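You operate a simulated robot arm through the tools that you are given. There is no shell and no other tool. Be economical: measure what you need, move in short steps, check, and stop when the job is done.

Carry out the task below with a simulated two-armed robot. There is one attempt and no reset: what you move stays moved.

TASK
Swap the dirty pad for the clean one and switch the air on.
Fine: the dirty pad goes on the jar table; use the flat white drawer and shut it before the air goes on.
Where things are to end (x, y in the base frame): dirty pad within 6 cm of [61, -64].

Only the result counts: the job must be done as asked and must still hold three seconds after the hand-in. Knocking over, shifting, dropping, spilling or breaking anything else fails it.

THE ROBOT
Two 7-joint arms with two-finger grippers on one trunk, on a base that drives. Base frame: it is fixed to the floor where the robot stands at the start and does not move with it; the origin is under the middle of the robot, x ahead of it, y to its left, z up. Units: cm, rad, N and s.
The left shoulder is at the start at [7, 13.9, 132.7], the right one opposite. With the tool pointing down near the work surface each hand reaches from about 18 to 72 cm from the robot's upright axis, wherever it stands, measured 20 degrees to its own side. Places, roughly: air dial [60, 10, 110]; air switch [60, 20, 110]; flat white drawer [60, 10, 90]; inside of the flat white drawer [70, 10, 90]; lamp switch [60, 10, 110]; top of the jar table [70, 10, 90]; white air box [70, 10, 100]. Payload 3.43 kg a hand.
Tool frame (each hand has its own): the origin (TCP) lies between the finger pads and is the grasp point; the fingertips stand 3 cm ahead of it; z points along the fingers, y is the line along which they close. Largest opening 10.4 cm; the body of the gripper starts 5.7 cm behind the TCP.
Orientation is told as [roll, pitch, yaw] about the base's x, y, z axes, in that order, counted from this pose: with the fingers straight down and closing along the base's y, the tool's x points along the base's -x, its y along +y and its z along -z.

THE INTERFACE
- The arms move only by the tool arm_command. It takes "left_deltas", "right_deltas" or both (then of equal length, played together; a hand with none holds still); each is a list of rows, each a list of 7 numbers: the shift along the tool's x, y, z in cm, then the turn, a rotation vector about the tool's x, y, z in rad, then the gripper command, from -1 (shut) to 1 (fully open), values between in proportion. In form: [[dx, dy, dz, ax, ay, az, fingers], ...]. A call has 1 to 8 rows; each row is the pose to reach, as a shift and turn from the pose commanded when the call began, along the tool's axes at that moment. A row lasts 0.2 s, in which the tool goes at most 5 cm and 0.15 rad; a call with a longer step from one row to the next is refused whole, and so is a gripper value outside its range. Where a pose cannot be reached the arm comes as near as it can. A force on the tool above 40 N (or 10 N above the force at the start of the call, whichever is more), or a blocked arm, ends the call early, and 0.2 s more pass. The fingers move at their own pace (about 4.5 cm/s each) and stop on an object; they squeeze with about 43 N. The grip force told is the motor's: it shows also when the fingers shut on nothing. Time passes only in rows, and 0.2 s behind the last, so rows that repeat a pose let the fingers close. The reply holds the time, the measured pose of the TCP, the force on the tool along the base axes, the opening and the grip force, in the units named above and with some noise, with the torque about the TCP (base axes, N m) and any sound that the robot's microphone picked up.
- Cameras (640 x 400 px; columns grow to the right, rows downward): "scene" is now at [12.92, -0.33, 153.65]; the picture's right is [-0.07, -1.00, 0.00], its down [-0.76, 0.06, -0.64] and it looks along [0.64, -0.05, -0.76] (base axes); focal length 214 px, centre (320, 200). "left" rides on the left gripper at [6.7, -1.8, -9] in its tool frame; the picture's right is [0.25, 0.97, 0.00], its down [-0.73, 0.19, -0.66] and it looks along [-0.64, 0.17, 0.75] (tool axes); focal length 218 px, centre (320, 200). "right" rides on the right gripper at [6.7, 1.8, -9] in its tool frame; the picture's right is [-0.25, 0.97, 0.00], its down [-0.73, -0.19, -0.66] and it looks along [-0.64, -0.17, 0.75] (tool axes); focal length 218 px, centre (320, 200).
- camera(camera): a new picture of that camera. It takes no simulated time.
- move_column(by): slides the trunk up (or, below 0, down) by that many cm; the arms and the scene camera ride with it, the base frame stays. It gives what a move gives, with no picture.
- steer(legs): drives the robot by 1 to 6 legs, each [ahead, left, turn to the left] in cm, cm and rad, along the robot's own axes; the way and the turn of a leg run together, so that a leg with both is an arc; at most 150 cm and 3.142 rad a leg. The arms and the cameras ride along, it lands a little off, and it stops where it bumps. It gives what a move gives.
- turn_head(pan, tilt): turns the head with the scene camera to pan (to the left, within 1.501 rad either way) and tilt (down, from -0.506 to 1.204), counted from straight ahead of the robot. It gives what a move gives.
- measure_at(camera, pixels): for up to 12 pixels [column, row] of the newest picture of that camera ("zoom" is the newest enlarged one), the place [x, y, z] in the base frame of the surface seen there, good to about 0.2 cm. It takes no simulated time.
- enlarge(camera, box): a new picture of the part [left, top, right, bottom] of that camera's present view, enlarged. It takes no simulated time.
- sign_off(): hands the job in; it is judged then, once.

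Keep the steps short. Do not move on a guess: measure, check each grasp and each placing, and mend mistakes. In all there are 80 turns and 70 pictures (those below and enlarged ones count). Leave the grippers open and the arms clear of the work at the hand-in unless told otherwise, and finish with a single line.

The tools are called after ">>>" as name(argument=value, ...) on one line, values as JSON. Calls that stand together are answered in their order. arm_command: Moves the arms, as the interface text tells. Its arguments: {"type":"object","properties":{"left_deltas":{"type":"array"},"right_deltas":{"type":"array"}},"required":[]} The other tools are called the same way: move_column (by) slides the trunk up or down; steer (legs) drives the base; turn_head (pan, tilt) turns the head that bears the scene camera; camera (camera) takes a picture; measure_at (camera, pixels) gives the place of the surface under pixels of a picture; enlarge (camera, box) takes an enlarged picture of a part of a camera's view; sign_off () hands the job in.

At the start:

```text
clock: 0.0
left_ee_pos: [45.95, 22.73, 134.58]
left_orientation: [0.001, 0.0, 0.001]
left_ft_force: [-0.7, 0.2, -0.4]
left_torque: [0.04, 0.02, 0.0]
left_finger_gap: 10.41
left_grasp_force: 0.1
right_ee_pos: [39.7, -19.96, 127.03]
right_orientation: [0.002, 0.0, -0.002]
right_ft_force: [0.3, -0.5, 0.6]
right_torque: [-0.02, -0.02, -0.01]
right_finger_gap: 10.4
right_grasp_force: 0.0
trunk travel left (down, up): [-82.2, 11.8]
robot x, y, heading: [-0.01, 0.24, -0.0]
head pan, tilt: [-0.073, 0.871]
```

scene: 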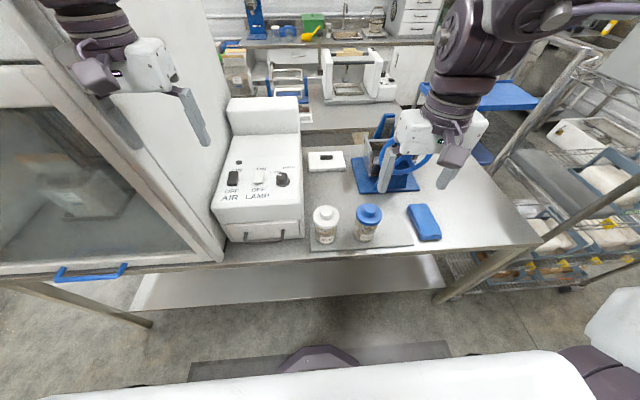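
right: 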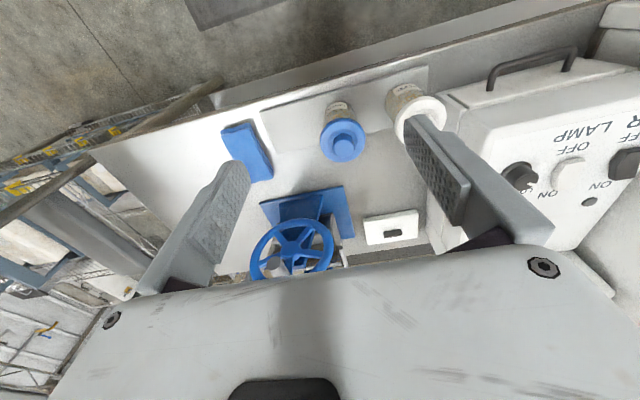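
left: 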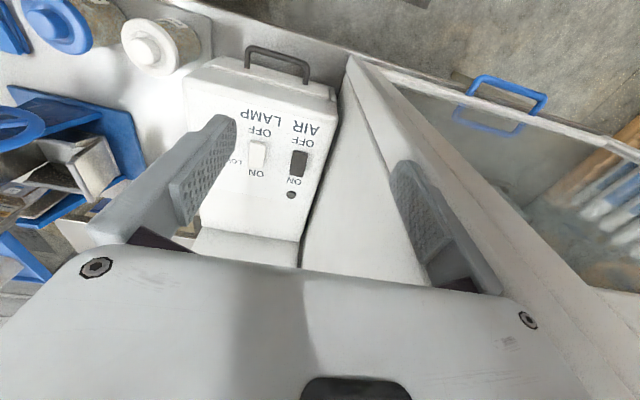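

I see the white air box with a drawer handle, two jars, a blue block and a small white block. I'll enlarge to read details.

>>> enlarge(camera="scene", box=[200, 90, 360, 260])

>>> enlarge(camera="scene", box=[300, 100, 540, 260])

>>> measure_at(camera="scene", pixels=[[233, 178], [258, 180], [282, 180], [265, 238], [245, 238], [285, 238], [325, 214], [369, 214], [424, 222], [325, 158], [340, 245], [500, 235]])

```text
2.35 times, centred on (280, 175) of scene
```

zoom: 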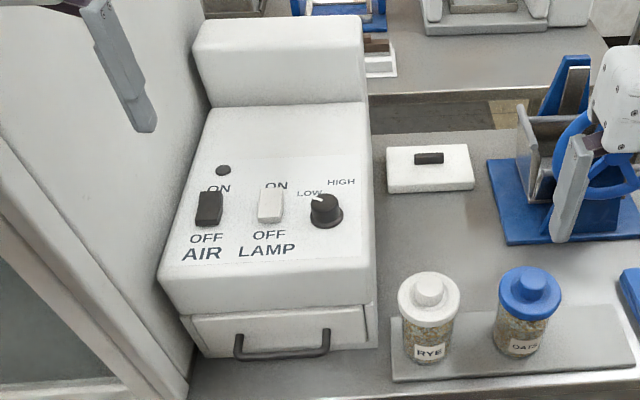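

```text
2.50 times, centred on (420, 180) of scene
```

zoom: 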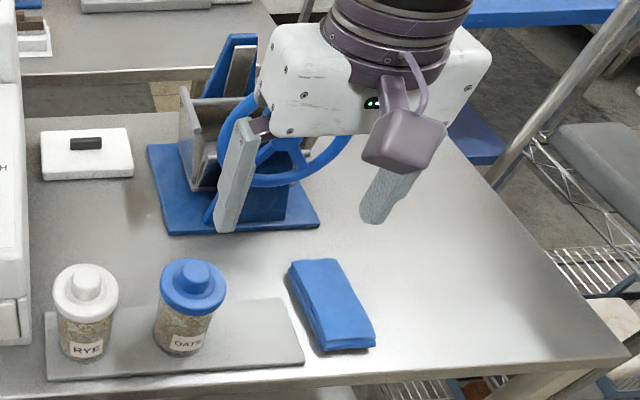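

```text
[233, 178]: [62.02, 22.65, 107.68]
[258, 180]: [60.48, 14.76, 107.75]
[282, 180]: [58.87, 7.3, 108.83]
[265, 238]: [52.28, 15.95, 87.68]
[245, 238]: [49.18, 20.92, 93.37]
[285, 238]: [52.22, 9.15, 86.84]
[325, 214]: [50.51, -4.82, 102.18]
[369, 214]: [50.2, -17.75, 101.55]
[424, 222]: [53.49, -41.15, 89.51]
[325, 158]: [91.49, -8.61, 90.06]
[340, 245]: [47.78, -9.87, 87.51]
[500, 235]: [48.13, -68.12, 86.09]
```

The white block with a dark grip on the table is probably the clean pad. I'll zoom in on it and the drawer front and measure the edges.

>>> enlarge(camera="scene", box=[295, 140, 359, 180])

>>> measure_at(camera="zoom", pixels=[[300, 180], [340, 183], [262, 188], [120, 120], [480, 110], [135, 280], [500, 260], [320, 140], [320, 240], [318, 315], [135, 350], [500, 380]])

>>> enlarge(camera="scene", box=[210, 205, 310, 255])

```text
10.00 times, centred on (327, 160) of scene
```

zoom: 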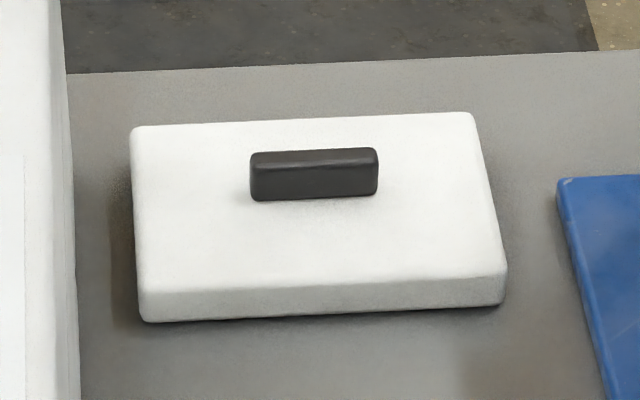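

```text
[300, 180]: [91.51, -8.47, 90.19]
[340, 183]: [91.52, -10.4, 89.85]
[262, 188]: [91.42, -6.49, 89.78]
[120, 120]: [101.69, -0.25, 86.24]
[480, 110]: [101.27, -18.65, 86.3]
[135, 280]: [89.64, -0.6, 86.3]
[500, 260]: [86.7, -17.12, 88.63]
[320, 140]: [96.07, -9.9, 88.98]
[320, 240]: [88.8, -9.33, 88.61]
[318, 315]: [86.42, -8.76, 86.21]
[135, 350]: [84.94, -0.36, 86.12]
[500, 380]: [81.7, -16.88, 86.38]
```

```text
6.40 times, centred on (260, 230) of scene
```

zoom: 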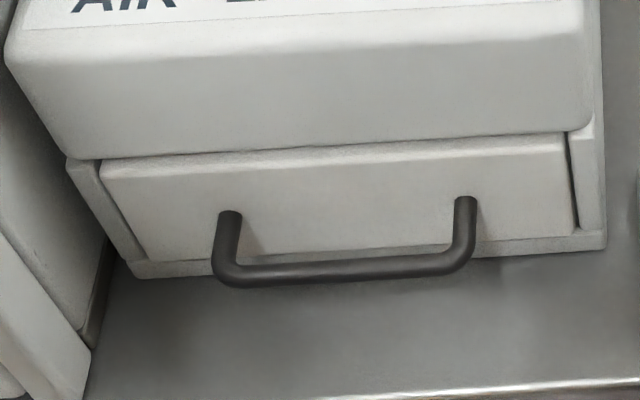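

Now measure the drawer handle, drawer face and switch details.

>>> measure_at(camera="zoom", pixels=[[340, 269], [240, 270], [445, 262], [228, 225], [465, 210], [340, 200], [130, 200], [560, 190], [340, 145], [340, 380], [590, 200], [300, 80]])

>>> enlarge(camera="scene", box=[215, 150, 303, 205])

>>> measure_at(camera="scene", pixels=[[233, 173], [233, 178], [233, 183], [258, 174], [258, 180], [240, 162], [282, 179], [262, 115], [270, 150], [225, 200], [302, 200], [300, 130]])

```text
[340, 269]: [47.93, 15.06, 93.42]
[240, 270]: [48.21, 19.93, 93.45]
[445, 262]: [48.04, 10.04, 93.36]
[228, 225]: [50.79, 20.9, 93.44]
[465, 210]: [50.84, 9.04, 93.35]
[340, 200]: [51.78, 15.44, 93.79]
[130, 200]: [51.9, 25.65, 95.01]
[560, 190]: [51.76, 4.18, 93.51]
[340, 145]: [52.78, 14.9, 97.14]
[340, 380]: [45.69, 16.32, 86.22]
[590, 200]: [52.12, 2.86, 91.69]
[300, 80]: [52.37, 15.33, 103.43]
```

```text
7.27 times, centred on (259, 178) of scene
```

zoom: 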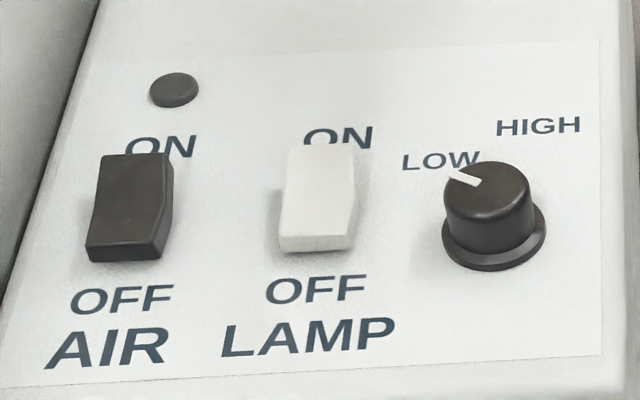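

```text
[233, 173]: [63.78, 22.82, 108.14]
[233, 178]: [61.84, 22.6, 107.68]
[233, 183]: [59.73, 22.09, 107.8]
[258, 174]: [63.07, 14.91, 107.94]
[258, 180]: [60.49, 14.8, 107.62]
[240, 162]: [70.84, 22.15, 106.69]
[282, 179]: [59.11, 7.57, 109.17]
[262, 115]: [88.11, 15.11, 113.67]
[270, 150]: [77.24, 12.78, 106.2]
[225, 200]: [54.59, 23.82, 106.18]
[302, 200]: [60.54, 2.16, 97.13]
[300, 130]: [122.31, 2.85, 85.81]
```

Handle bar: y 9–21, x≈48, z≈93; table z≈86.2. I'll look steeply down to see the base's clearance to the table, and measure the cabinet on the left.

>>> measure_at(camera="scene", pixels=[[90, 272], [60, 275], [122, 268], [215, 240], [160, 150], [60, 200], [190, 255], [20, 80], [120, 100], [445, 290], [150, 322], [300, 285]])

>>> turn_head(pan=0.0, tilt=1.2)

>>> camera(camera="scene")

```text
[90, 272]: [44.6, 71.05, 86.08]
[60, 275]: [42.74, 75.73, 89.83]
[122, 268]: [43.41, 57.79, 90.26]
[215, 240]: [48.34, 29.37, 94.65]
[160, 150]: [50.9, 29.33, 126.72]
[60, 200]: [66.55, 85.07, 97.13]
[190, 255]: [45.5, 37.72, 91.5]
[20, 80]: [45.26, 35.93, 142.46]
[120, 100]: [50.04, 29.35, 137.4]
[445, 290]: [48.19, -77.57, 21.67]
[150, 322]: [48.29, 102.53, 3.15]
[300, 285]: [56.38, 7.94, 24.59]
```

```text
clock: 0.8
left_ee_pos: [46.13, 22.69, 134.61]
left_orientation: [0.0, 0.0, 0.001]
left_ft_force: [0.0, -0.5, 0.5]
left_torque: [-0.01, -0.03, 0.01]
left_finger_gap: 10.41
left_grasp_force: 0.1
right_ee_pos: [39.75, -20.05, 127.05]
right_orientation: [0.001, -0.001, -0.001]
right_ft_force: [-0.2, -0.2, -0.1]
right_torque: [0.01, -0.02, -0.05]
right_finger_gap: 10.41
right_grasp_force: 0.0
trunk travel left (down, up): [-82.2, 11.8]
robot x, y, heading: [-0.22, -0.27, 0.003]
head pan, tilt: [0.0, 1.201]
```

```text
61 pictures are left
```

scene: 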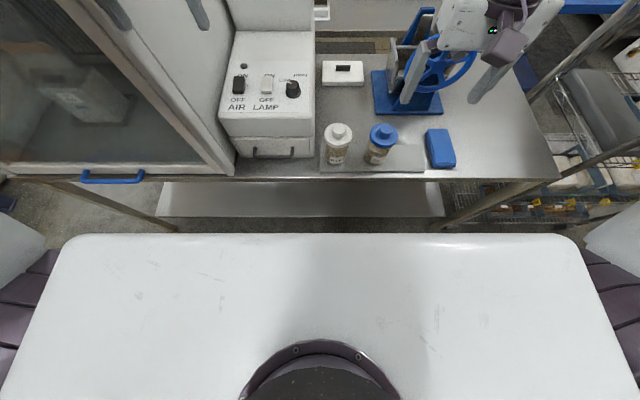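

>>> measure_at(camera="scene", pixels=[[320, 240], [80, 240], [570, 240], [300, 208], [300, 186], [445, 205], [540, 178], [545, 120], [420, 172], [320, 173], [440, 148], [456, 166]])

>>> enlarge(camera="scene", box=[310, 0, 590, 180])

```text
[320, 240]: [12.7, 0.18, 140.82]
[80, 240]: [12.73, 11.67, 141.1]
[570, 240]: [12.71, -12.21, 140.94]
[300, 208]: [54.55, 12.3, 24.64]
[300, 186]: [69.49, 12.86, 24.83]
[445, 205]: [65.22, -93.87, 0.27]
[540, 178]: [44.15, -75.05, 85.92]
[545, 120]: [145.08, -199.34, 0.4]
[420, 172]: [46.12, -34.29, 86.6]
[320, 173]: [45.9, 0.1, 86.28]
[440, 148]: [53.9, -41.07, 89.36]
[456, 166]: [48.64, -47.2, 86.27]
```

```text
2.22 times, centred on (450, 90) of scene
```

zoom: 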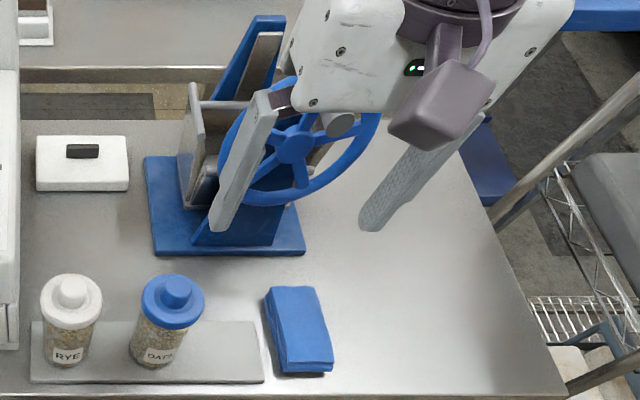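

Plan: left hand fetches the clean pad, right hand opens the drawer and takes the dirty pad, then swap. First, I retract both hands 15 cm so nothing sticks out while driving; I also measure the mill height.

>>> arm_command(left_deltas=[[5, -1, 0, 0, 0, 0, 1], [10, -2, 0, 0, 0, 0, 1], [15, -3, 0, 0, 0, 0, 1]], right_deltas=[[5, 0, 0, 0, 0, 0, 1], [10, 0, 0, 0, 0, 0, 1], [14, 0, 0, 0, 0, 0, 1]])

>>> turn_head(pan=0.0, tilt=0.85)

>>> camera(camera="scene")

```text
refused: row 1 steps farther than a row can; nothing moved
```

```text
clock: 1.6
left_ee_pos: [45.97, 22.65, 134.62]
left_orientation: [0.0, 0.0, 0.001]
left_ft_force: [-0.8, -0.1, -0.5]
left_torque: [0.03, -0.04, 0.02]
left_finger_gap: 10.41
left_grasp_force: 0.1
right_ee_pos: [39.69, -20.04, 126.91]
right_orientation: [0.002, -0.001, -0.001]
right_ft_force: [1.5, -0.3, 0.0]
right_torque: [-0.05, 0.03, 0.03]
right_finger_gap: 10.41
right_grasp_force: 0.0
trunk travel left (down, up): [-82.2, 11.8]
robot x, y, heading: [0.03, 0.08, 0.004]
head pan, tilt: [0.0, 0.85]
```

```text
59 pictures are left
```

scene: 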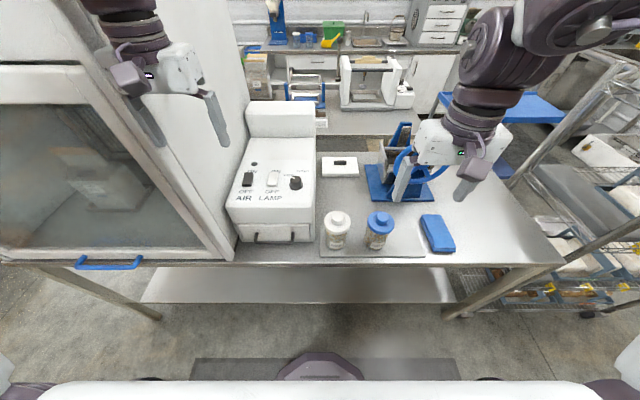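

The step was just over 5 cm; I resend with shorter rows, and measure the base plate and mill.

>>> measure_at(camera="scene", pixels=[[200, 362], [450, 362], [320, 355], [402, 126], [385, 140], [405, 160], [370, 200], [432, 195], [425, 165], [340, 160], [220, 370], [120, 390]])

>>> arm_command(left_deltas=[[4.8, -1, 0, 0, 0, 0, 1], [9.6, -2, 0, 0, 0, 0, 1], [14, -3, 0, 0, 0, 0, 1]], right_deltas=[[4.8, 0, 0, 0, 0, 0, 1], [9.6, 0, 0, 0, 0, 0, 1], [12, 0, 0, 0, 0, 0, 1]])

```text
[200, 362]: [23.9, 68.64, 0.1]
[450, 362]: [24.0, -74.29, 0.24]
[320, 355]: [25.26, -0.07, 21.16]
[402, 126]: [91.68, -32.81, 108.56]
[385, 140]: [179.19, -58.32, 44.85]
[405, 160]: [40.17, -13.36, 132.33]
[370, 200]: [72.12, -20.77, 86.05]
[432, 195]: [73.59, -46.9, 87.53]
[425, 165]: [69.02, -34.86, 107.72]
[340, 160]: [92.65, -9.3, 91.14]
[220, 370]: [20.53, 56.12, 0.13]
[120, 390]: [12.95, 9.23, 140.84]
```

```text
clock: 2.5
left_ee_pos: [33.91, 20.2, 134.81]
left_orientation: [0.001, -0.003, 0.001]
left_ft_force: [0.9, 0.1, -1.1]
left_torque: [0.0, -0.04, 0.02]
left_finger_gap: 10.39
left_grasp_force: 0.0
left hand out of reach, approached as far as the arm can: row 3
right_ee_pos: [33.48, -24.2, 130.3]
right_orientation: [0.003, 0.002, -0.001]
right_ft_force: [0.3, 0.9, -1.0]
right_torque: [-0.03, -0.01, 0.03]
right_finger_gap: 10.41
right_grasp_force: 0.1
right hand out of reach, approached as far as the arm can: row 1, 2, 3
trunk travel left (down, up): [-82.2, 11.8]
robot x, y, heading: [0.11, 0.19, 0.003]
head pan, tilt: [0.0, 0.85]
```

The base front is at about x=26, low. I drive 20 cm to the right, then 22 ahead.

>>> steer(legs=[[0, -20, 0], [22, 0, 0]])

>>> camera(camera="scene")

>>> camera(camera="left")

```text
clock: 5.4
left_ee_pos: [55.68, 0.39, 134.56]
left_orientation: [-0.001, 0.003, 0.002]
left_ft_force: [1.1, -1.2, -0.6]
left_torque: [0.03, 0.02, 0.0]
left_finger_gap: 10.38
left_grasp_force: 0.0
right_ee_pos: [55.31, -44.02, 130.09]
right_orientation: [0.001, 0.005, 0.003]
right_ft_force: [0.5, 0.4, 0.4]
right_torque: [0.01, 0.06, -0.01]
right_finger_gap: 10.41
right_grasp_force: 0.1
trunk travel left (down, up): [-82.2, 11.8]
robot x, y, heading: [21.17, -19.75, 0.003]
head pan, tilt: [0.0, 0.85]
stopped in leg 2: the robot was blocked; the commanded pose is now the measured one
```

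```text
58 pictures are left
```

scene: 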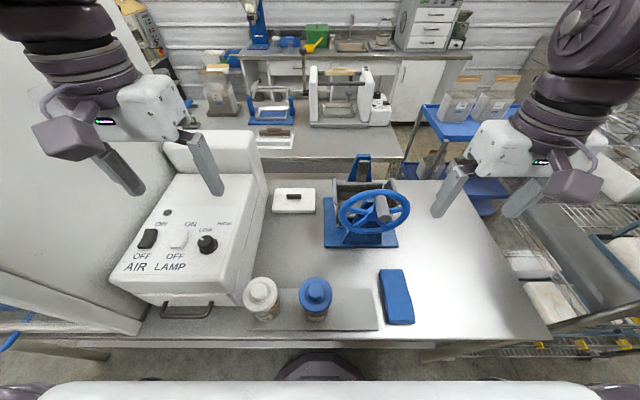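

```text
57 pictures are left
```

left: 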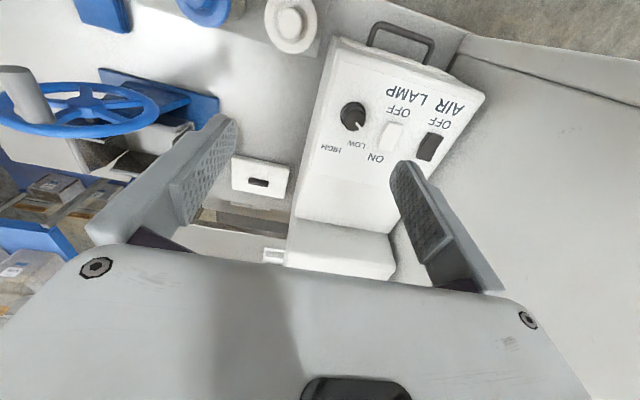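

Base touched at x=21.2. On the far bench near (273,138) there is another white item; I check it and re-measure the pad.

>>> enlarge(camera="scene", box=[190, 60, 350, 160])

>>> measure_at(camera="scene", pixels=[[293, 196], [288, 196], [299, 196], [275, 190], [313, 190], [275, 210], [314, 210], [294, 205], [273, 142], [202, 310], [262, 290], [148, 238]])

```text
4.00 times, centred on (270, 110) of scene
```

zoom: 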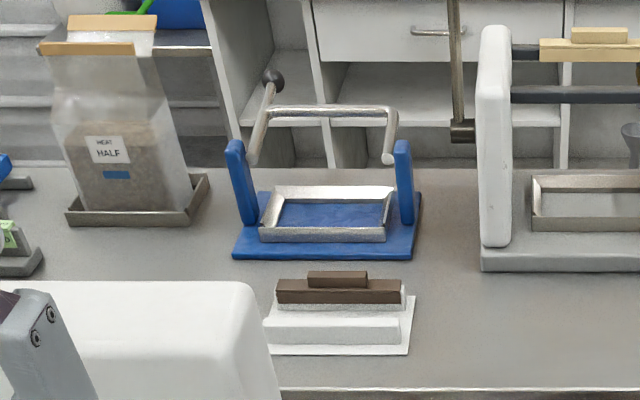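

```text
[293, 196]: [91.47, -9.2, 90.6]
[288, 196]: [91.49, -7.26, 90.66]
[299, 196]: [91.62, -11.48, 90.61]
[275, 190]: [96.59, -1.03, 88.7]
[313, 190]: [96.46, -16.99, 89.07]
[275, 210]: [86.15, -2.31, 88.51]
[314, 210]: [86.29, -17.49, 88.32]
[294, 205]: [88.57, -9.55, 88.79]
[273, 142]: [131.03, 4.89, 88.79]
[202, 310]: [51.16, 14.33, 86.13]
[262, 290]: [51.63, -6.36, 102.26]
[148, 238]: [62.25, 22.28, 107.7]
```

The white pad with the dark grip (grip centre ≈ [92.2, -9.2], top ≈ 91) is the clean pad. I move the left hand above it, staying high.

>>> arm_command(left_deltas=[[-3.5, -3, 0, 0, 0, 0, 1], [-7, -6, 0, 0, 0, 0, 1], [-11, -8.5, 0, 0, 0, 0, 1], [-15.8, -9.6, 0, 0, 0, 0, 1], [-20.5, -9.6, 1, 0, 0, 0, 1], [-25.2, -9.6, 2, 0, 0, 0, 1], [-30, -9.6, 3, 0, 0, 0, 1], [-34, -9.6, 5, 0, 0, 0, 1]])

```text
clock: 7.2
left_ee_pos: [81.4, -10.16, 131.35]
left_orientation: [-0.002, -0.002, 0.001]
left_ft_force: [-1.0, 0.2, 0.1]
left_torque: [-0.03, -0.01, -0.02]
left_finger_gap: 10.4
left_grasp_force: 0.0
left hand out of reach, approached as far as the arm can: row 7, 8
right_ee_pos: [54.82, -43.9, 130.25]
right_orientation: [0.0, -0.001, 0.002]
right_ft_force: [0.1, 0.9, 0.3]
right_torque: [0.02, -0.03, 0.0]
right_finger_gap: 10.41
right_grasp_force: 0.0
trunk travel left (down, up): [-82.2, 11.8]
robot x, y, heading: [21.2, -20.03, 0.004]
head pan, tilt: [0.0, 0.85]
```

The reach is greater lower down; the hand is clear of the box (y −10). I lower to z≈103 while going forward.

>>> arm_command(left_deltas=[[0, 0, 4.8, 0, 0, 0, 1], [-0.5, 0.3, 9.5, 0, 0, 0, 1], [-2, 0.6, 14, 0, 0, 0, 1], [-4, 0.8, 18, 0, 0, 0, 1], [-7, 0.9, 21.5, 0, 0, 0, 1], [-9, 0.9, 25, 0, 0, 0, 1], [-10.5, 0.9, 28.5, 0, 0, 0, 1]])

>>> camera(camera="left")

```text
clock: 8.8
left_ee_pos: [87.99, -11.73, 105.34]
left_orientation: [0.0, -0.001, 0.003]
left_ft_force: [0.1, 0.2, -0.8]
left_torque: [-0.02, 0.0, -0.02]
left_finger_gap: 10.4
left_grasp_force: 0.1
left hand out of reach, approached as far as the arm can: row 6, 7
right_ee_pos: [54.96, -44.24, 130.28]
right_orientation: [0.003, 0.0, 0.002]
right_ft_force: [0.1, 0.3, 0.0]
right_torque: [0.02, 0.02, 0.0]
right_finger_gap: 10.4
right_grasp_force: 0.1
trunk travel left (down, up): [-82.2, 11.8]
robot x, y, heading: [21.17, -19.97, 0.0]
head pan, tilt: [0.0, 0.85]
```

```text
55 pictures are left
```

left: 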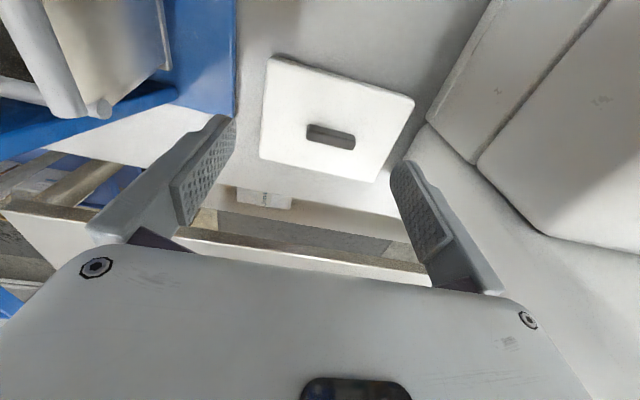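

At this height straight-down reach ends near x=88; I'll tilt the tool 0.3 rad forward (fingers still close along y) and go above the grip at z≈98.

>>> arm_command(left_deltas=[[0, 0.8, 1.5, 0, -0.14, 0, 1], [0, 1.6, 3, 0, -0.28, 0, 1], [-1, 2.5, 4.5, 0, -0.3, 0, 1], [-2.5, 2.5, 6, 0, -0.3, 0, 1], [-3.5, 2.5, 7.3, 0, -0.3, 0, 1], [-3.5, 2.5, 7.3, 0, -0.3, 0, 1]])

>>> camera(camera="left")

```text
clock: 10.2
left_ee_pos: [91.46, -9.18, 97.93]
left_orientation: [0.0, -0.301, 0.001]
left_ft_force: [-0.1, 0.3, 0.4]
left_torque: [-0.01, -0.04, 0.03]
left_finger_gap: 10.4
left_grasp_force: 0.1
left hand out of reach, approached as far as the arm can: row 1
right_ee_pos: [54.82, -44.1, 130.26]
right_orientation: [0.003, 0.001, 0.005]
right_ft_force: [-0.1, -0.2, -0.3]
right_torque: [0.0, -0.03, -0.03]
right_finger_gap: 10.39
right_grasp_force: 0.1
trunk travel left (down, up): [-82.2, 11.8]
robot x, y, heading: [21.41, -20.03, 0.002]
head pan, tilt: [0.0, 0.85]
```

```text
54 pictures are left
```

left: 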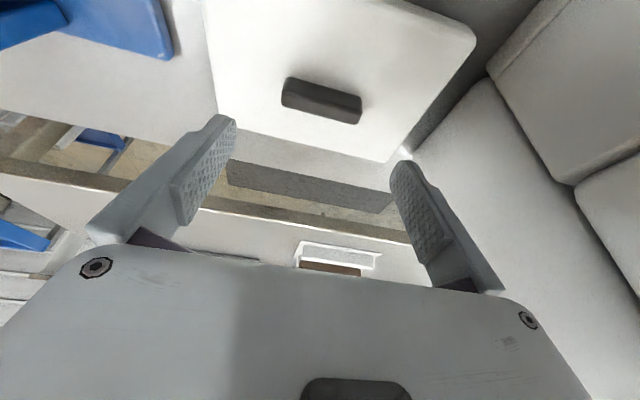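

Good reach. Measure the grip and pad in this closer view before descending.

>>> measure_at(camera="left", pixels=[[283, 92], [320, 88], [360, 108], [322, 93], [320, 104], [300, 130], [300, 60], [210, 60], [400, 150], [470, 50]])

```text
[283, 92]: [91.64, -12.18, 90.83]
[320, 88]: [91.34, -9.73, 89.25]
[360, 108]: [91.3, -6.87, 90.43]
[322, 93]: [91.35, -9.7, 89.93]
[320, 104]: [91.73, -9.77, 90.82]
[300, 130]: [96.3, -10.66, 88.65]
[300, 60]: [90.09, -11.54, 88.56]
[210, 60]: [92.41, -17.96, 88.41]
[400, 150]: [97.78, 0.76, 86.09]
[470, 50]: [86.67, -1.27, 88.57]
```

Grip centre ≈ [92, −9.4], top 90.9. Descend straight 5.6 cm, then close.

>>> arm_command(left_deltas=[[0.83, -0.2, 2.67, 0, 0, 0, 1], [1.3, -0.2, 4.2, 0, 0, 0, 1], [1.66, -0.2, 5.3, 0, 0, 0, 1], [1.66, -0.2, 5.3, 0, 0, 0, -1], [1.66, -0.2, 5.3, 0, 0, 0, -1], [1.66, -0.2, 5.3, 0, 0, 0, -1], [1.66, -0.2, 5.3, 0, 0, 0, -1]])

>>> camera(camera="left")

```text
clock: 11.8
left_ee_pos: [91.49, -9.34, 92.19]
left_orientation: [0.0, -0.297, 0.002]
left_ft_force: [0.3, 0.0, -0.2]
left_torque: [0.02, 0.0, 0.02]
left_finger_gap: 5.94
left_grasp_force: 39.5
right_ee_pos: [54.96, -43.91, 130.24]
right_orientation: [0.002, 0.002, 0.003]
right_ft_force: [-0.2, -0.3, -0.2]
right_torque: [-0.03, -0.03, -0.01]
right_finger_gap: 10.38
right_grasp_force: 0.1
trunk travel left (down, up): [-82.2, 11.8]
robot x, y, heading: [21.31, -20.11, 0.002]
head pan, tilt: [0.0, 0.85]
```

```text
53 pictures are left
```

left: 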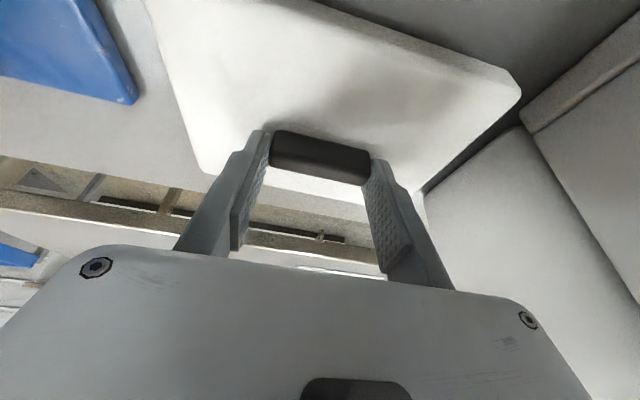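

Grasp holds (5.94 cm gap = grip length). Lift straight up, then draw back.

>>> arm_command(left_deltas=[[-1.42, 0, -4.58, 0, 0, 0, -1], [-2.81, 0, -9.07, 0, 0, 0, -1], [-4.14, 0, -13.37, 0, 0, 0, -1], [-4.52, 0, -17.96, 0, 0, 0, -1], [-3.8, 0, -22.4, 0, 0, 0, -1], [-0.42, 0, -25.0, 0, 0, 0, -1], [3.4, 0, -26.2, 0, 0, 0, -1], [7.22, 0, -27.36, 0, 0, 0, -1]])

>>> camera(camera="scene")

```text
clock: 13.6
left_ee_pos: [76.23, -9.16, 116.38]
left_orientation: [-0.002, -0.301, 0.005]
left_ft_force: [-0.4, 0.3, -0.5]
left_torque: [0.04, 0.01, 0.03]
left_finger_gap: 5.9
left_grasp_force: 43.0
right_ee_pos: [54.72, -44.02, 130.24]
right_orientation: [0.002, -0.001, 0.005]
right_ft_force: [-0.7, 0.2, 0.4]
right_torque: [0.0, -0.01, -0.03]
right_finger_gap: 10.39
right_grasp_force: 0.0
trunk travel left (down, up): [-82.2, 11.8]
robot x, y, heading: [21.12, -20.37, 0.004]
head pan, tilt: [0.0, 0.85]
```

```text
52 pictures are left
```

scene: 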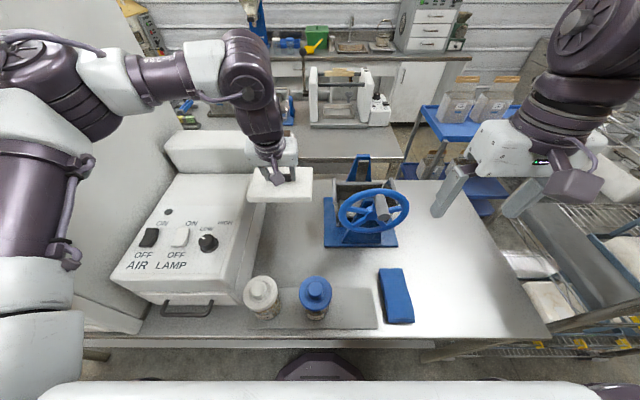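

Pad is held. Drive straight back 36 cm.

>>> steer(legs=[[-36, 0, 0]])

>>> arm_command(left_deltas=[[4, 2, -1.2, 0, 0, 0, -1], [7, 5, -2, 0, 0, 0, -1], [10, 8, -3, 0, 0, 0, -1], [13, 11, -4, 0, 0, 0, -1], [15, 14, -4.6, 0, 0, 0, -1], [16, 17, -5, 0, 0, 0, -1]])

>>> camera(camera="scene")

```text
clock: 15.9
left_ee_pos: [40.79, -9.33, 116.16]
left_orientation: [0.001, -0.297, 0.006]
left_ft_force: [0.1, 0.0, -0.5]
left_torque: [0.04, 0.0, 0.0]
left_finger_gap: 5.91
left_grasp_force: 42.9
right_ee_pos: [19.45, -44.06, 130.17]
right_orientation: [0.001, 0.002, 0.007]
right_ft_force: [-0.4, -0.1, -0.6]
right_torque: [-0.01, 0.04, -0.01]
right_finger_gap: 10.4
right_grasp_force: 0.0
trunk travel left (down, up): [-82.2, 11.8]
robot x, y, heading: [-14.84, -20.16, 0.009]
head pan, tilt: [0.0, 0.85]
```

```text
clock: 17.3
left_ee_pos: [24.55, 8.86, 116.19]
left_orientation: [-0.004, -0.301, 0.003]
left_ft_force: [0.3, 0.2, -1.5]
left_torque: [-0.04, -0.05, 0.0]
left_finger_gap: 5.89
left_grasp_force: 43.4
left hand out of reach, approached as far as the arm can: row 1, 2, 3, 4, 5, 6
right_ee_pos: [19.21, -43.94, 130.31]
right_orientation: [-0.001, 0.001, 0.005]
right_ft_force: [0.3, 0.1, 1.1]
right_torque: [-0.06, 0.01, 0.02]
right_finger_gap: 10.41
right_grasp_force: 0.0
trunk travel left (down, up): [-82.2, 11.8]
robot x, y, heading: [-14.46, -20.19, 0.008]
head pan, tilt: [0.0, 0.85]
```

```text
51 pictures are left
```

scene: 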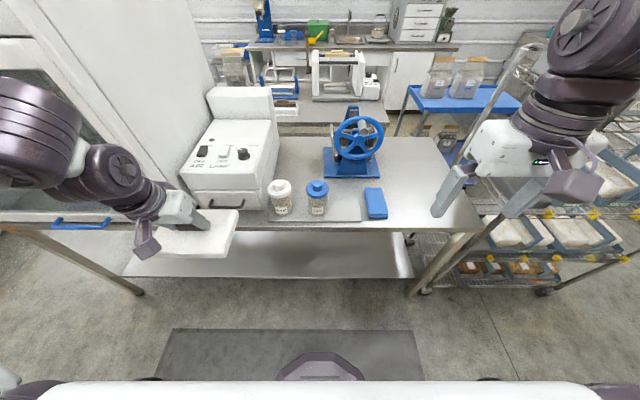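

Left hand is out at rel. left. Drive 10 back and 38 left so the right hand faces the drawer handle (y≈15).

>>> steer(legs=[[-10, 0, 0], [0, 38, 0]])

>>> arm_command(right_deltas=[[-1, 0, 1, -0.085, -0.085, 0.085, 0], [-2, 0, 2, -0.17, -0.17, 0.17, 0], [-3, 0, 3, -0.255, -0.255, 0.255, 0], [-4, 0, 4, -0.34, -0.34, 0.34, 0], [-5, 0, 5, -0.425, -0.425, 0.425, 0], [-6, 0, 7, -0.51, -0.51, 0.51, 0], [-7, 0, 9, -0.595, -0.595, 0.595, 0], [-8, 0, 11, -0.68, -0.68, 0.68, 0]])

>>> camera(camera="scene")

```text
clock: 20.5
left_ee_pos: [14.57, 46.17, 116.23]
left_orientation: [-0.001, -0.3, -0.004]
left_ft_force: [0.4, 0.0, -1.0]
left_torque: [-0.02, 0.04, -0.03]
left_finger_gap: 5.9
left_grasp_force: 42.9
right_ee_pos: [8.97, -6.68, 130.22]
right_orientation: [0.002, 0.001, 0.004]
right_ft_force: [0.4, 1.1, 0.4]
right_torque: [0.01, 0.0, 0.02]
right_finger_gap: 10.41
right_grasp_force: 0.1
trunk travel left (down, up): [-82.2, 11.8]
robot x, y, heading: [-24.85, 17.51, 0.002]
head pan, tilt: [0.0, 0.85]
```

```text
clock: 22.5
left_ee_pos: [15.09, 46.38, 115.98]
left_orientation: [-0.005, -0.294, -0.002]
left_ft_force: [1.2, 1.0, -0.4]
left_torque: [0.0, 0.04, -0.01]
left_finger_gap: 5.91
left_grasp_force: 42.9
right_ee_pos: [21.07, -11.9, 121.28]
right_orientation: [0.904, -0.411, -0.78]
right_ft_force: [1.4, 0.3, -0.4]
right_torque: [0.01, 0.0, 0.02]
right_finger_gap: 5.21
right_grasp_force: 0.0
right hand out of reach, approached as far as the arm can: row 1, 2, 3, 4, 5, 6, 7, 8
trunk travel left (down, up): [-82.2, 11.8]
robot x, y, heading: [-25.07, 17.51, 0.005]
head pan, tilt: [0.0, 0.85]
stopped in row 8 (right hand): the arm was blocked; the commanded pose is now the measured one
```

```text
50 pictures are left
```

scene: 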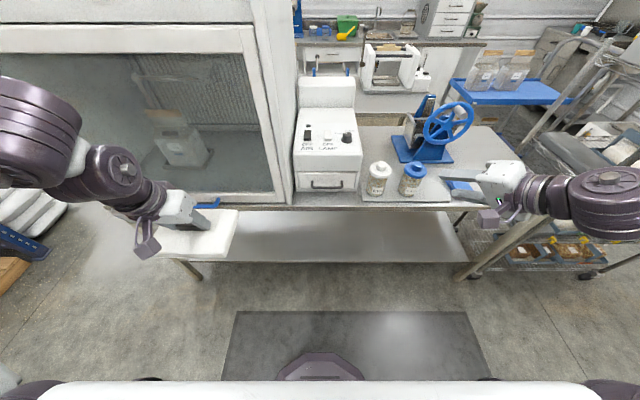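

The arm was folded too close. From the present pose I compute the remaining turn to "fingers forward, closing vertically" and extend the hand forward-left-down together with it.

>>> arm_command(right_deltas=[[2.1, 0.27, 4.16, -0.03, -0.04, 0.04, 0], [4.2, 0.54, 8.3, -0.08, -0.107, 0.109, 0], [6.3, 0.81, 12.5, -0.14, -0.186, 0.19, 0], [8.4, 1.1, 16.6, -0.204, -0.272, 0.278, 0], [10.5, 1.4, 20.8, -0.268, -0.357, 0.365, 0], [12.6, 1.6, 24.9, -0.332, -0.443, 0.452, 0], [14.7, 1.9, 29.1, -0.396, -0.528, 0.54, 0], [14.7, 1.9, 29.1, -0.461, -0.614, 0.628, 0]])

>>> camera(camera="scene")

```text
clock: 24.3
left_ee_pos: [14.49, 46.36, 116.24]
left_orientation: [-0.004, -0.301, -0.001]
left_ft_force: [-0.7, 0.1, -0.4]
left_torque: [0.02, -0.01, 0.0]
left_finger_gap: 5.87
left_grasp_force: 43.0
right_ee_pos: [32.43, 10.13, 100.48]
right_orientation: [1.576, -0.004, -1.572]
right_ft_force: [0.1, 0.2, -0.6]
right_torque: [0.03, 0.03, -0.01]
right_finger_gap: 5.19
right_grasp_force: 0.1
trunk travel left (down, up): [-82.2, 11.8]
robot x, y, heading: [-24.74, 17.4, -0.004]
head pan, tilt: [0.0, 0.85]
```

```text
49 pictures are left
```

scene: 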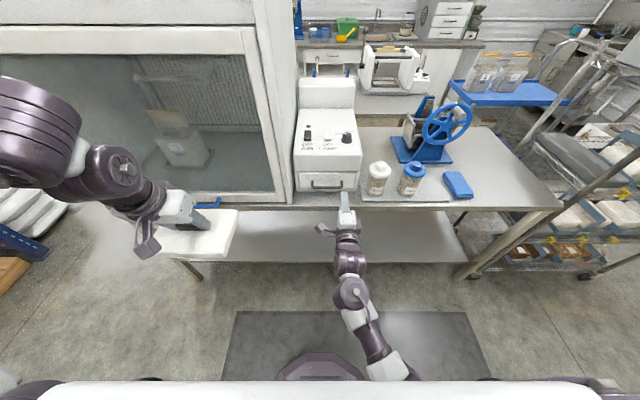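

Pose reached: tool x=+Y, y=+Z, z=+X. Look with the right wrist camera and zoom for the handle.

>>> camera(camera="right")

>>> enlarge(camera="scene", box=[285, 155, 375, 215])

>>> measure_at(camera="zoom", pixels=[[200, 220], [240, 222], [300, 220], [180, 200], [400, 200], [250, 190], [250, 225], [250, 230]])

```text
48 pictures are left
```

right: 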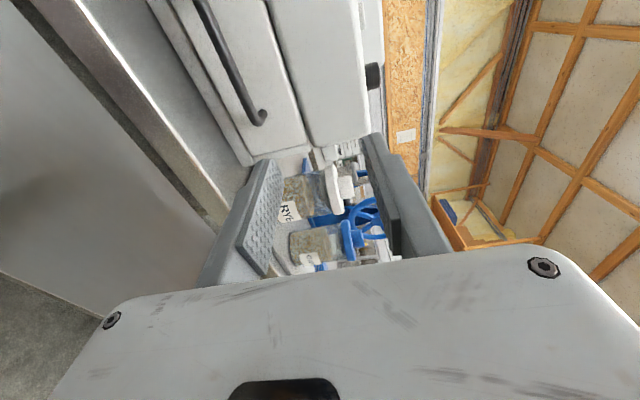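

```text
6.67 times, centred on (330, 185) of scene
```

zoom: 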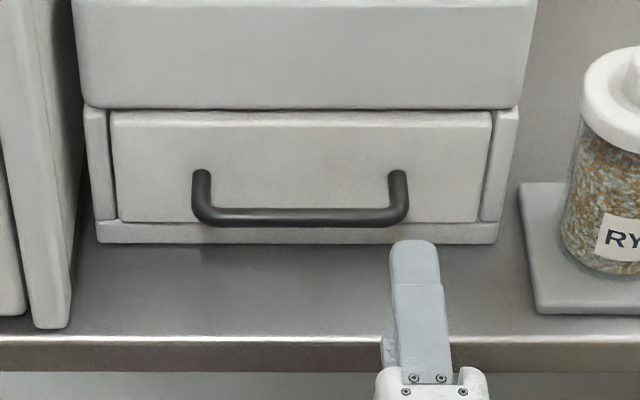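

```text
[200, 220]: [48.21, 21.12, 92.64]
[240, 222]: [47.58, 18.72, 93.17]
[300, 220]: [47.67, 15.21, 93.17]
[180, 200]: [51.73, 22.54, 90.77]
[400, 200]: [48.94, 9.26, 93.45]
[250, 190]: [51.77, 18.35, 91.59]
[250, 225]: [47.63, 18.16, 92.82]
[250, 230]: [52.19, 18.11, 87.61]
```

Bar at x≈48.1, z≈92.9, y 9–21. Align with y=15, z=92.9 and advance to TCP x≈47.7, then close.

>>> arm_command(right_deltas=[[2.5, -3.8, 1.5, 0, 0, 0, 0], [5, -7.6, 3, 0, 0, 0, 0], [5, -7.6, 7.5, 0, 0, 0, 0], [5, -7.6, 12, 0, 0, 0, 0], [5, -7.6, 15.2, 0, 0, 0, 0], [5, -7.6, 15.2, 0, 0, 0, -1], [5, -7.6, 15.2, 0, 0, 0, -1], [5, -7.6, 15.2, 0, 0, 0, -1]])

>>> enlarge(camera="scene", box=[285, 155, 375, 215])

```text
clock: 25.2
left_ee_pos: [14.17, 46.43, 116.34]
left_orientation: [-0.004, -0.304, -0.004]
left_ft_force: [-0.7, -0.4, -1.2]
left_torque: [0.01, 0.01, -0.01]
left_finger_gap: 5.93
left_grasp_force: 43.4
right_ee_pos: [41.03, 7.21, 89.22]
right_orientation: [1.548, -0.146, -1.596]
right_ft_force: [-4.9, -0.7, 3.2]
right_torque: [-0.02, 0.1, -0.04]
right_finger_gap: 4.98
right_grasp_force: 0.1
trunk travel left (down, up): [-82.2, 11.8]
robot x, y, heading: [-24.76, 17.69, 0.005]
head pan, tilt: [0.0, 0.85]
stopped in row 4 (right hand): the force on the tool passed its limit at 79 N (the readings are from after the stop); the commanded pose is now the measured one
```

```text
6.67 times, centred on (330, 185) of scene
```

zoom: 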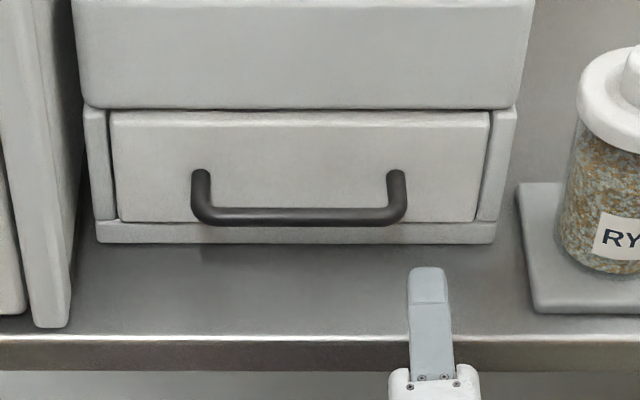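

The tool met something (79 N) and deflected. I check with the full scene view before anything else.

>>> camera(camera="scene")

>>> camera(camera="right")

>>> measure_at(camera="scene", pixels=[[376, 172], [408, 172], [455, 185], [345, 205], [344, 198], [348, 215], [330, 200], [360, 205], [380, 200], [345, 235]])

```text
45 pictures are left
```

scene: 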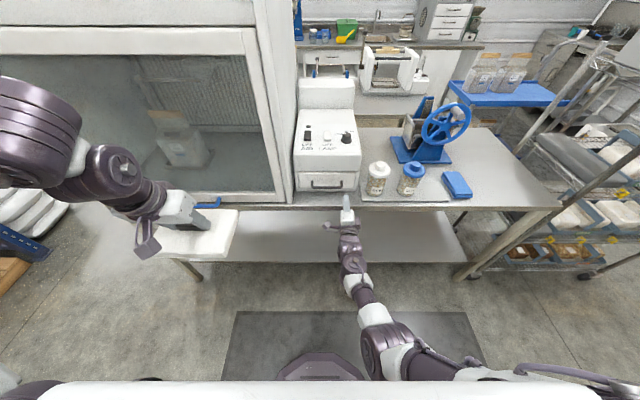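

```text
44 pictures are left
```

right: 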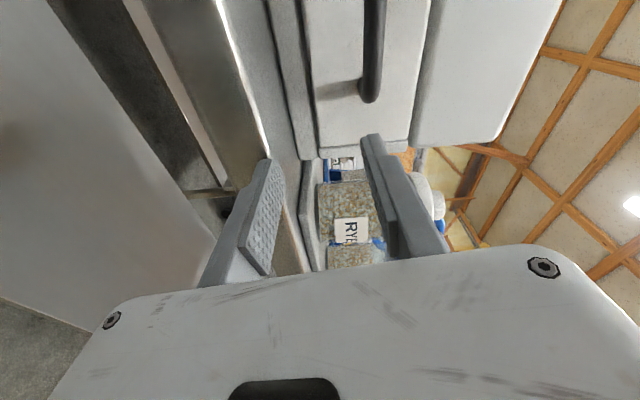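

```text
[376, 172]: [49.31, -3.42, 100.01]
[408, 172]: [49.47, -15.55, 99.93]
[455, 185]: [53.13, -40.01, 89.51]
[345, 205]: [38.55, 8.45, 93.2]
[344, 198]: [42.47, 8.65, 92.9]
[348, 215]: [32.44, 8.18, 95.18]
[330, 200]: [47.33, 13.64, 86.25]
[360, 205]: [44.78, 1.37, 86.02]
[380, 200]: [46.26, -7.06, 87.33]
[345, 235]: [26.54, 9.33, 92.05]
```

The lower finger had grazed the table edge; objects are all in place. Back off and up, straighten, and go to [35, 15, 94].

>>> arm_command(right_deltas=[[0, 1, -3.5, 0, 0, 0, 0], [1, 3.2, -6.3, 0, 0, 0, 0], [3, 4.8, -6.3, 0, 0, 0.05, 0], [5, 5.5, -6.3, 0, 0, 0.1, 0], [6.9, 5.7, -6.3, 0, 0, 0.146, 0], [6.9, 5.7, -6.3, 0, 0, 0.146, 0]])

```text
clock: 26.2
left_ee_pos: [14.51, 46.23, 116.23]
left_orientation: [-0.002, -0.301, -0.004]
left_ft_force: [-0.1, 0.2, -0.7]
left_torque: [-0.01, -0.03, -0.01]
left_finger_gap: 5.9
left_grasp_force: 43.4
right_ee_pos: [35.78, 5.2, 91.9]
right_orientation: [1.558, -0.228, -1.61]
right_ft_force: [-0.3, 0.5, 0.8]
right_torque: [-0.02, 0.02, 0.0]
right_finger_gap: 5.2
right_grasp_force: 0.0
trunk travel left (down, up): [-82.2, 11.8]
robot x, y, heading: [-24.96, 17.24, 0.002]
head pan, tilt: [0.0, 0.85]
stopped in row 4 (right hand): the arm was blocked; the commanded pose is now the measured one
```

The arm blocks when crossing toward the middle; better to shift the robot left so the handle lies in front of the right shoulder. I check what is on the left first.

>>> turn_head(pan=0.9, tilt=0.8)

>>> camera(camera="scene")

```text
clock: 27.4
left_ee_pos: [14.46, 46.42, 116.24]
left_orientation: [-0.003, -0.3, -0.004]
left_ft_force: [-0.2, -0.4, -0.3]
left_torque: [0.01, 0.0, 0.01]
left_finger_gap: 5.87
left_grasp_force: 43.4
right_ee_pos: [35.65, 5.37, 91.93]
right_orientation: [1.559, -0.226, -1.61]
right_ft_force: [0.5, 0.0, 1.2]
right_torque: [0.0, 0.0, -0.07]
right_finger_gap: 5.21
right_grasp_force: 0.1
trunk travel left (down, up): [-82.2, 11.8]
robot x, y, heading: [-25.04, 17.29, 0.005]
head pan, tilt: [0.901, 0.799]
```

```text
43 pictures are left
```

scene: 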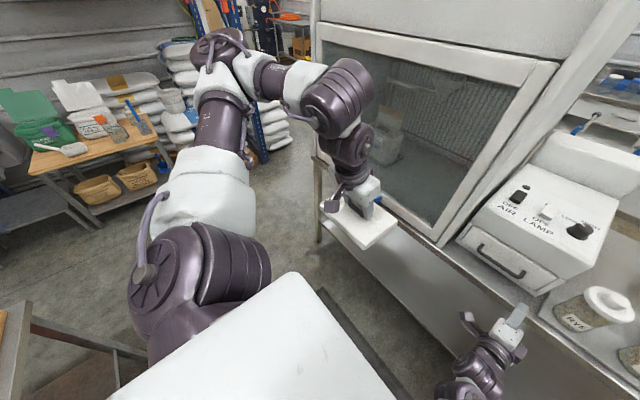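

>>> measure_at(camera="scene", pixels=[[10, 330], [60, 325], [115, 340], [60, 175], [215, 50], [350, 90], [240, 130], [200, 300], [130, 130], [280, 120], [320, 180], [35, 390]])

```text
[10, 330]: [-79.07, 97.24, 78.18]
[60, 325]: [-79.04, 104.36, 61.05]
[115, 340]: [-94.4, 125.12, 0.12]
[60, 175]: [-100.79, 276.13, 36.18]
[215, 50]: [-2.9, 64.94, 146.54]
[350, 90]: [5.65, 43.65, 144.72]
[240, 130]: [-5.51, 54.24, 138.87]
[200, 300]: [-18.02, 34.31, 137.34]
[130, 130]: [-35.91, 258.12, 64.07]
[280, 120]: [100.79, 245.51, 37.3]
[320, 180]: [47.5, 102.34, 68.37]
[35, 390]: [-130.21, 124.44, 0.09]
```

Left side is free. Drive 14 cm left and turn the head back.

>>> steer(legs=[[0, 14, 0]])

>>> turn_head(pan=-0.1, tilt=0.9)

```text
clock: 28.7
left_ee_pos: [14.54, 60.05, 116.31]
left_orientation: [-0.002, -0.299, -0.004]
left_ft_force: [-0.1, -0.5, -1.1]
left_torque: [0.04, 0.01, 0.02]
left_finger_gap: 5.91
left_grasp_force: 43.7
right_ee_pos: [35.63, 19.18, 91.79]
right_orientation: [1.557, -0.225, -1.608]
right_ft_force: [1.0, 0.2, 0.4]
right_torque: [0.01, 0.01, 0.0]
right_finger_gap: 5.24
right_grasp_force: 0.1
trunk travel left (down, up): [-82.2, 11.8]
robot x, y, heading: [-25.05, 31.47, 0.002]
head pan, tilt: [0.901, 0.799]
```

```text
clock: 30.0
left_ee_pos: [14.52, 60.22, 116.16]
left_orientation: [-0.002, -0.3, -0.003]
left_ft_force: [0.2, 0.4, -0.7]
left_torque: [0.02, -0.01, 0.02]
left_finger_gap: 5.89
left_grasp_force: 42.7
right_ee_pos: [35.64, 19.29, 91.83]
right_orientation: [1.557, -0.228, -1.609]
right_ft_force: [-0.8, -0.3, -1.2]
right_torque: [0.02, 0.0, -0.03]
right_finger_gap: 5.2
right_grasp_force: 0.0
trunk travel left (down, up): [-82.2, 11.8]
robot x, y, heading: [-24.88, 31.0, 0.004]
head pan, tilt: [-0.099, 0.901]
```

Straighten the roll and line up with y=15, z=93.

>>> arm_command(right_deltas=[[-1, 0, 0, 0, 0.01, 0.07, 0], [-2.2, 0, 0, 0, 0.02, 0.14, 0], [-3.3, 0, 0.5, 0, 0.03, 0.19, 0], [-4.3, 0.1, 1, 0, 0.035, 0.228, 0], [-4.3, 0.1, 1, 0, 0.035, 0.228, 0]])

>>> camera(camera="scene")

```text
clock: 31.2
left_ee_pos: [14.46, 60.27, 116.12]
left_orientation: [-0.004, -0.298, -0.003]
left_ft_force: [-0.1, -0.1, -0.4]
left_torque: [0.03, 0.01, -0.04]
left_finger_gap: 5.9
left_grasp_force: 42.8
right_ee_pos: [36.65, 15.02, 93.07]
right_orientation: [1.553, 0.002, -1.578]
right_ft_force: [0.3, 0.0, 0.2]
right_torque: [0.0, -0.02, 0.0]
right_finger_gap: 5.2
right_grasp_force: 0.1
trunk travel left (down, up): [-82.2, 11.8]
robot x, y, heading: [-24.69, 31.63, 0.005]
head pan, tilt: [-0.099, 0.901]
```

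```text
42 pictures are left
```

scene: 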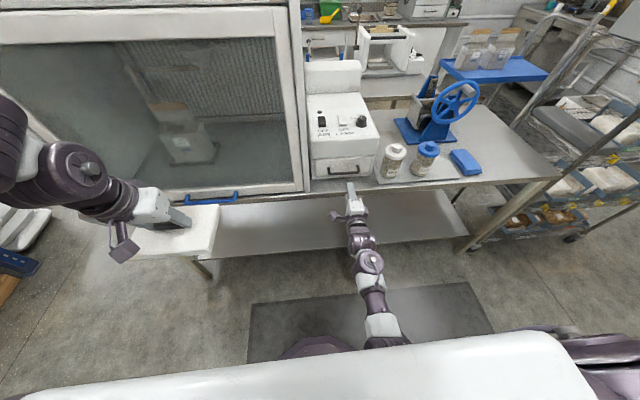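

Aligned at [36.7, 15, 93.1]. Advance 11 cm along the fingers and close on the bar.

>>> arm_command(right_deltas=[[0, 0, 3, 0, 0, 0, 0], [0, 0, 6, 0, 0, 0, 0], [0, 0.1, 9, 0, 0, 0, 0], [0, 0.1, 11, 0, 0, 0, 0], [0, 0.1, 11, 0, 0, 0, -1], [0, 0.1, 11, 0, 0, 0, -1], [0, 0.1, 11, 0, 0, 0, -1], [0, 0.1, 11, 0, 0, 0, -1]])

>>> enlarge(camera="scene", box=[300, 140, 400, 210])

```text
clock: 33.0
left_ee_pos: [14.64, 60.21, 116.12]
left_orientation: [-0.004, -0.301, -0.007]
left_ft_force: [0.6, 0.1, -0.7]
left_torque: [-0.01, 0.0, 0.04]
left_finger_gap: 5.88
left_grasp_force: 42.6
right_ee_pos: [47.33, 14.96, 92.78]
right_orientation: [1.551, 0.004, -1.577]
right_ft_force: [-0.4, 0.5, -5.6]
right_torque: [-0.1, 0.05, -0.04]
right_finger_gap: 1.15
right_grasp_force: 43.2
trunk travel left (down, up): [-82.2, 11.8]
robot x, y, heading: [-24.69, 31.15, 0.006]
head pan, tilt: [-0.099, 0.901]
```

```text
5.71 times, centred on (350, 175) of scene
```

zoom: 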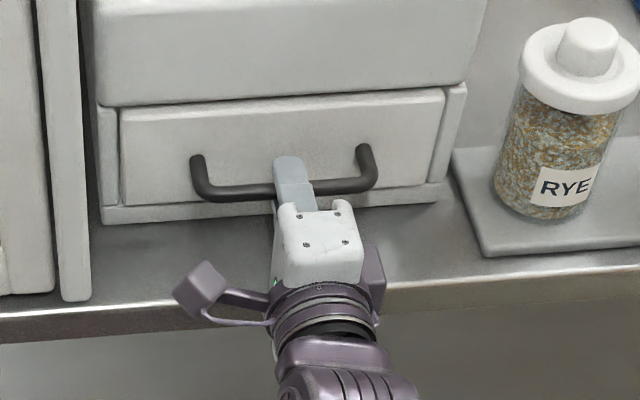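

Bar gripped (1.15 cm gap). Pull straight back 14 cm in short steps.

>>> arm_command(right_deltas=[[0, 0, -1, 0, 0, 0, -1], [0, 0, -3, 0, 0, 0, -1], [0, 0, -5, 0, 0, 0, -1], [0, 0, -7, 0, 0, 0, -1], [0, 0, -9, 0, 0, 0, -1], [0, 0, -11, 0, 0, 0, -1], [0, 0, -13, 0, 0, 0, -1], [0, 0, -14, 0, 0, 0, -1]])

>>> enlarge(camera="scene", box=[270, 120, 430, 230])

```text
clock: 34.0
left_ee_pos: [14.25, 60.49, 116.32]
left_orientation: [-0.001, -0.302, 0.0]
left_ft_force: [-0.5, -1.3, -0.4]
left_torque: [0.06, -0.03, 0.03]
left_finger_gap: 5.9
left_grasp_force: 42.7
right_ee_pos: [41.56, 14.8, 92.69]
right_orientation: [1.544, -0.016, -1.557]
right_ft_force: [0.9, 19.7, -13.4]
right_torque: [0.97, 0.16, -1.16]
right_finger_gap: 1.19
right_grasp_force: 44.9
trunk travel left (down, up): [-82.2, 11.8]
robot x, y, heading: [-25.14, 31.62, 0.008]
head pan, tilt: [-0.099, 0.901]
stopped in row 4 (right hand): the force on the tool passed its limit at 45 N (the readings are from after the stop); the commanded pose is now the measured one
```

```text
3.64 times, centred on (350, 175) of scene
```

zoom: 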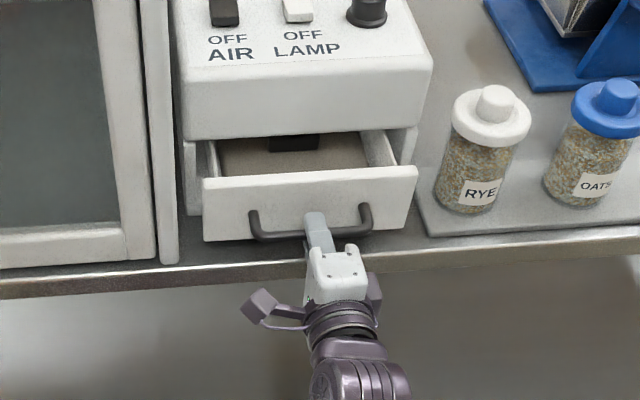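

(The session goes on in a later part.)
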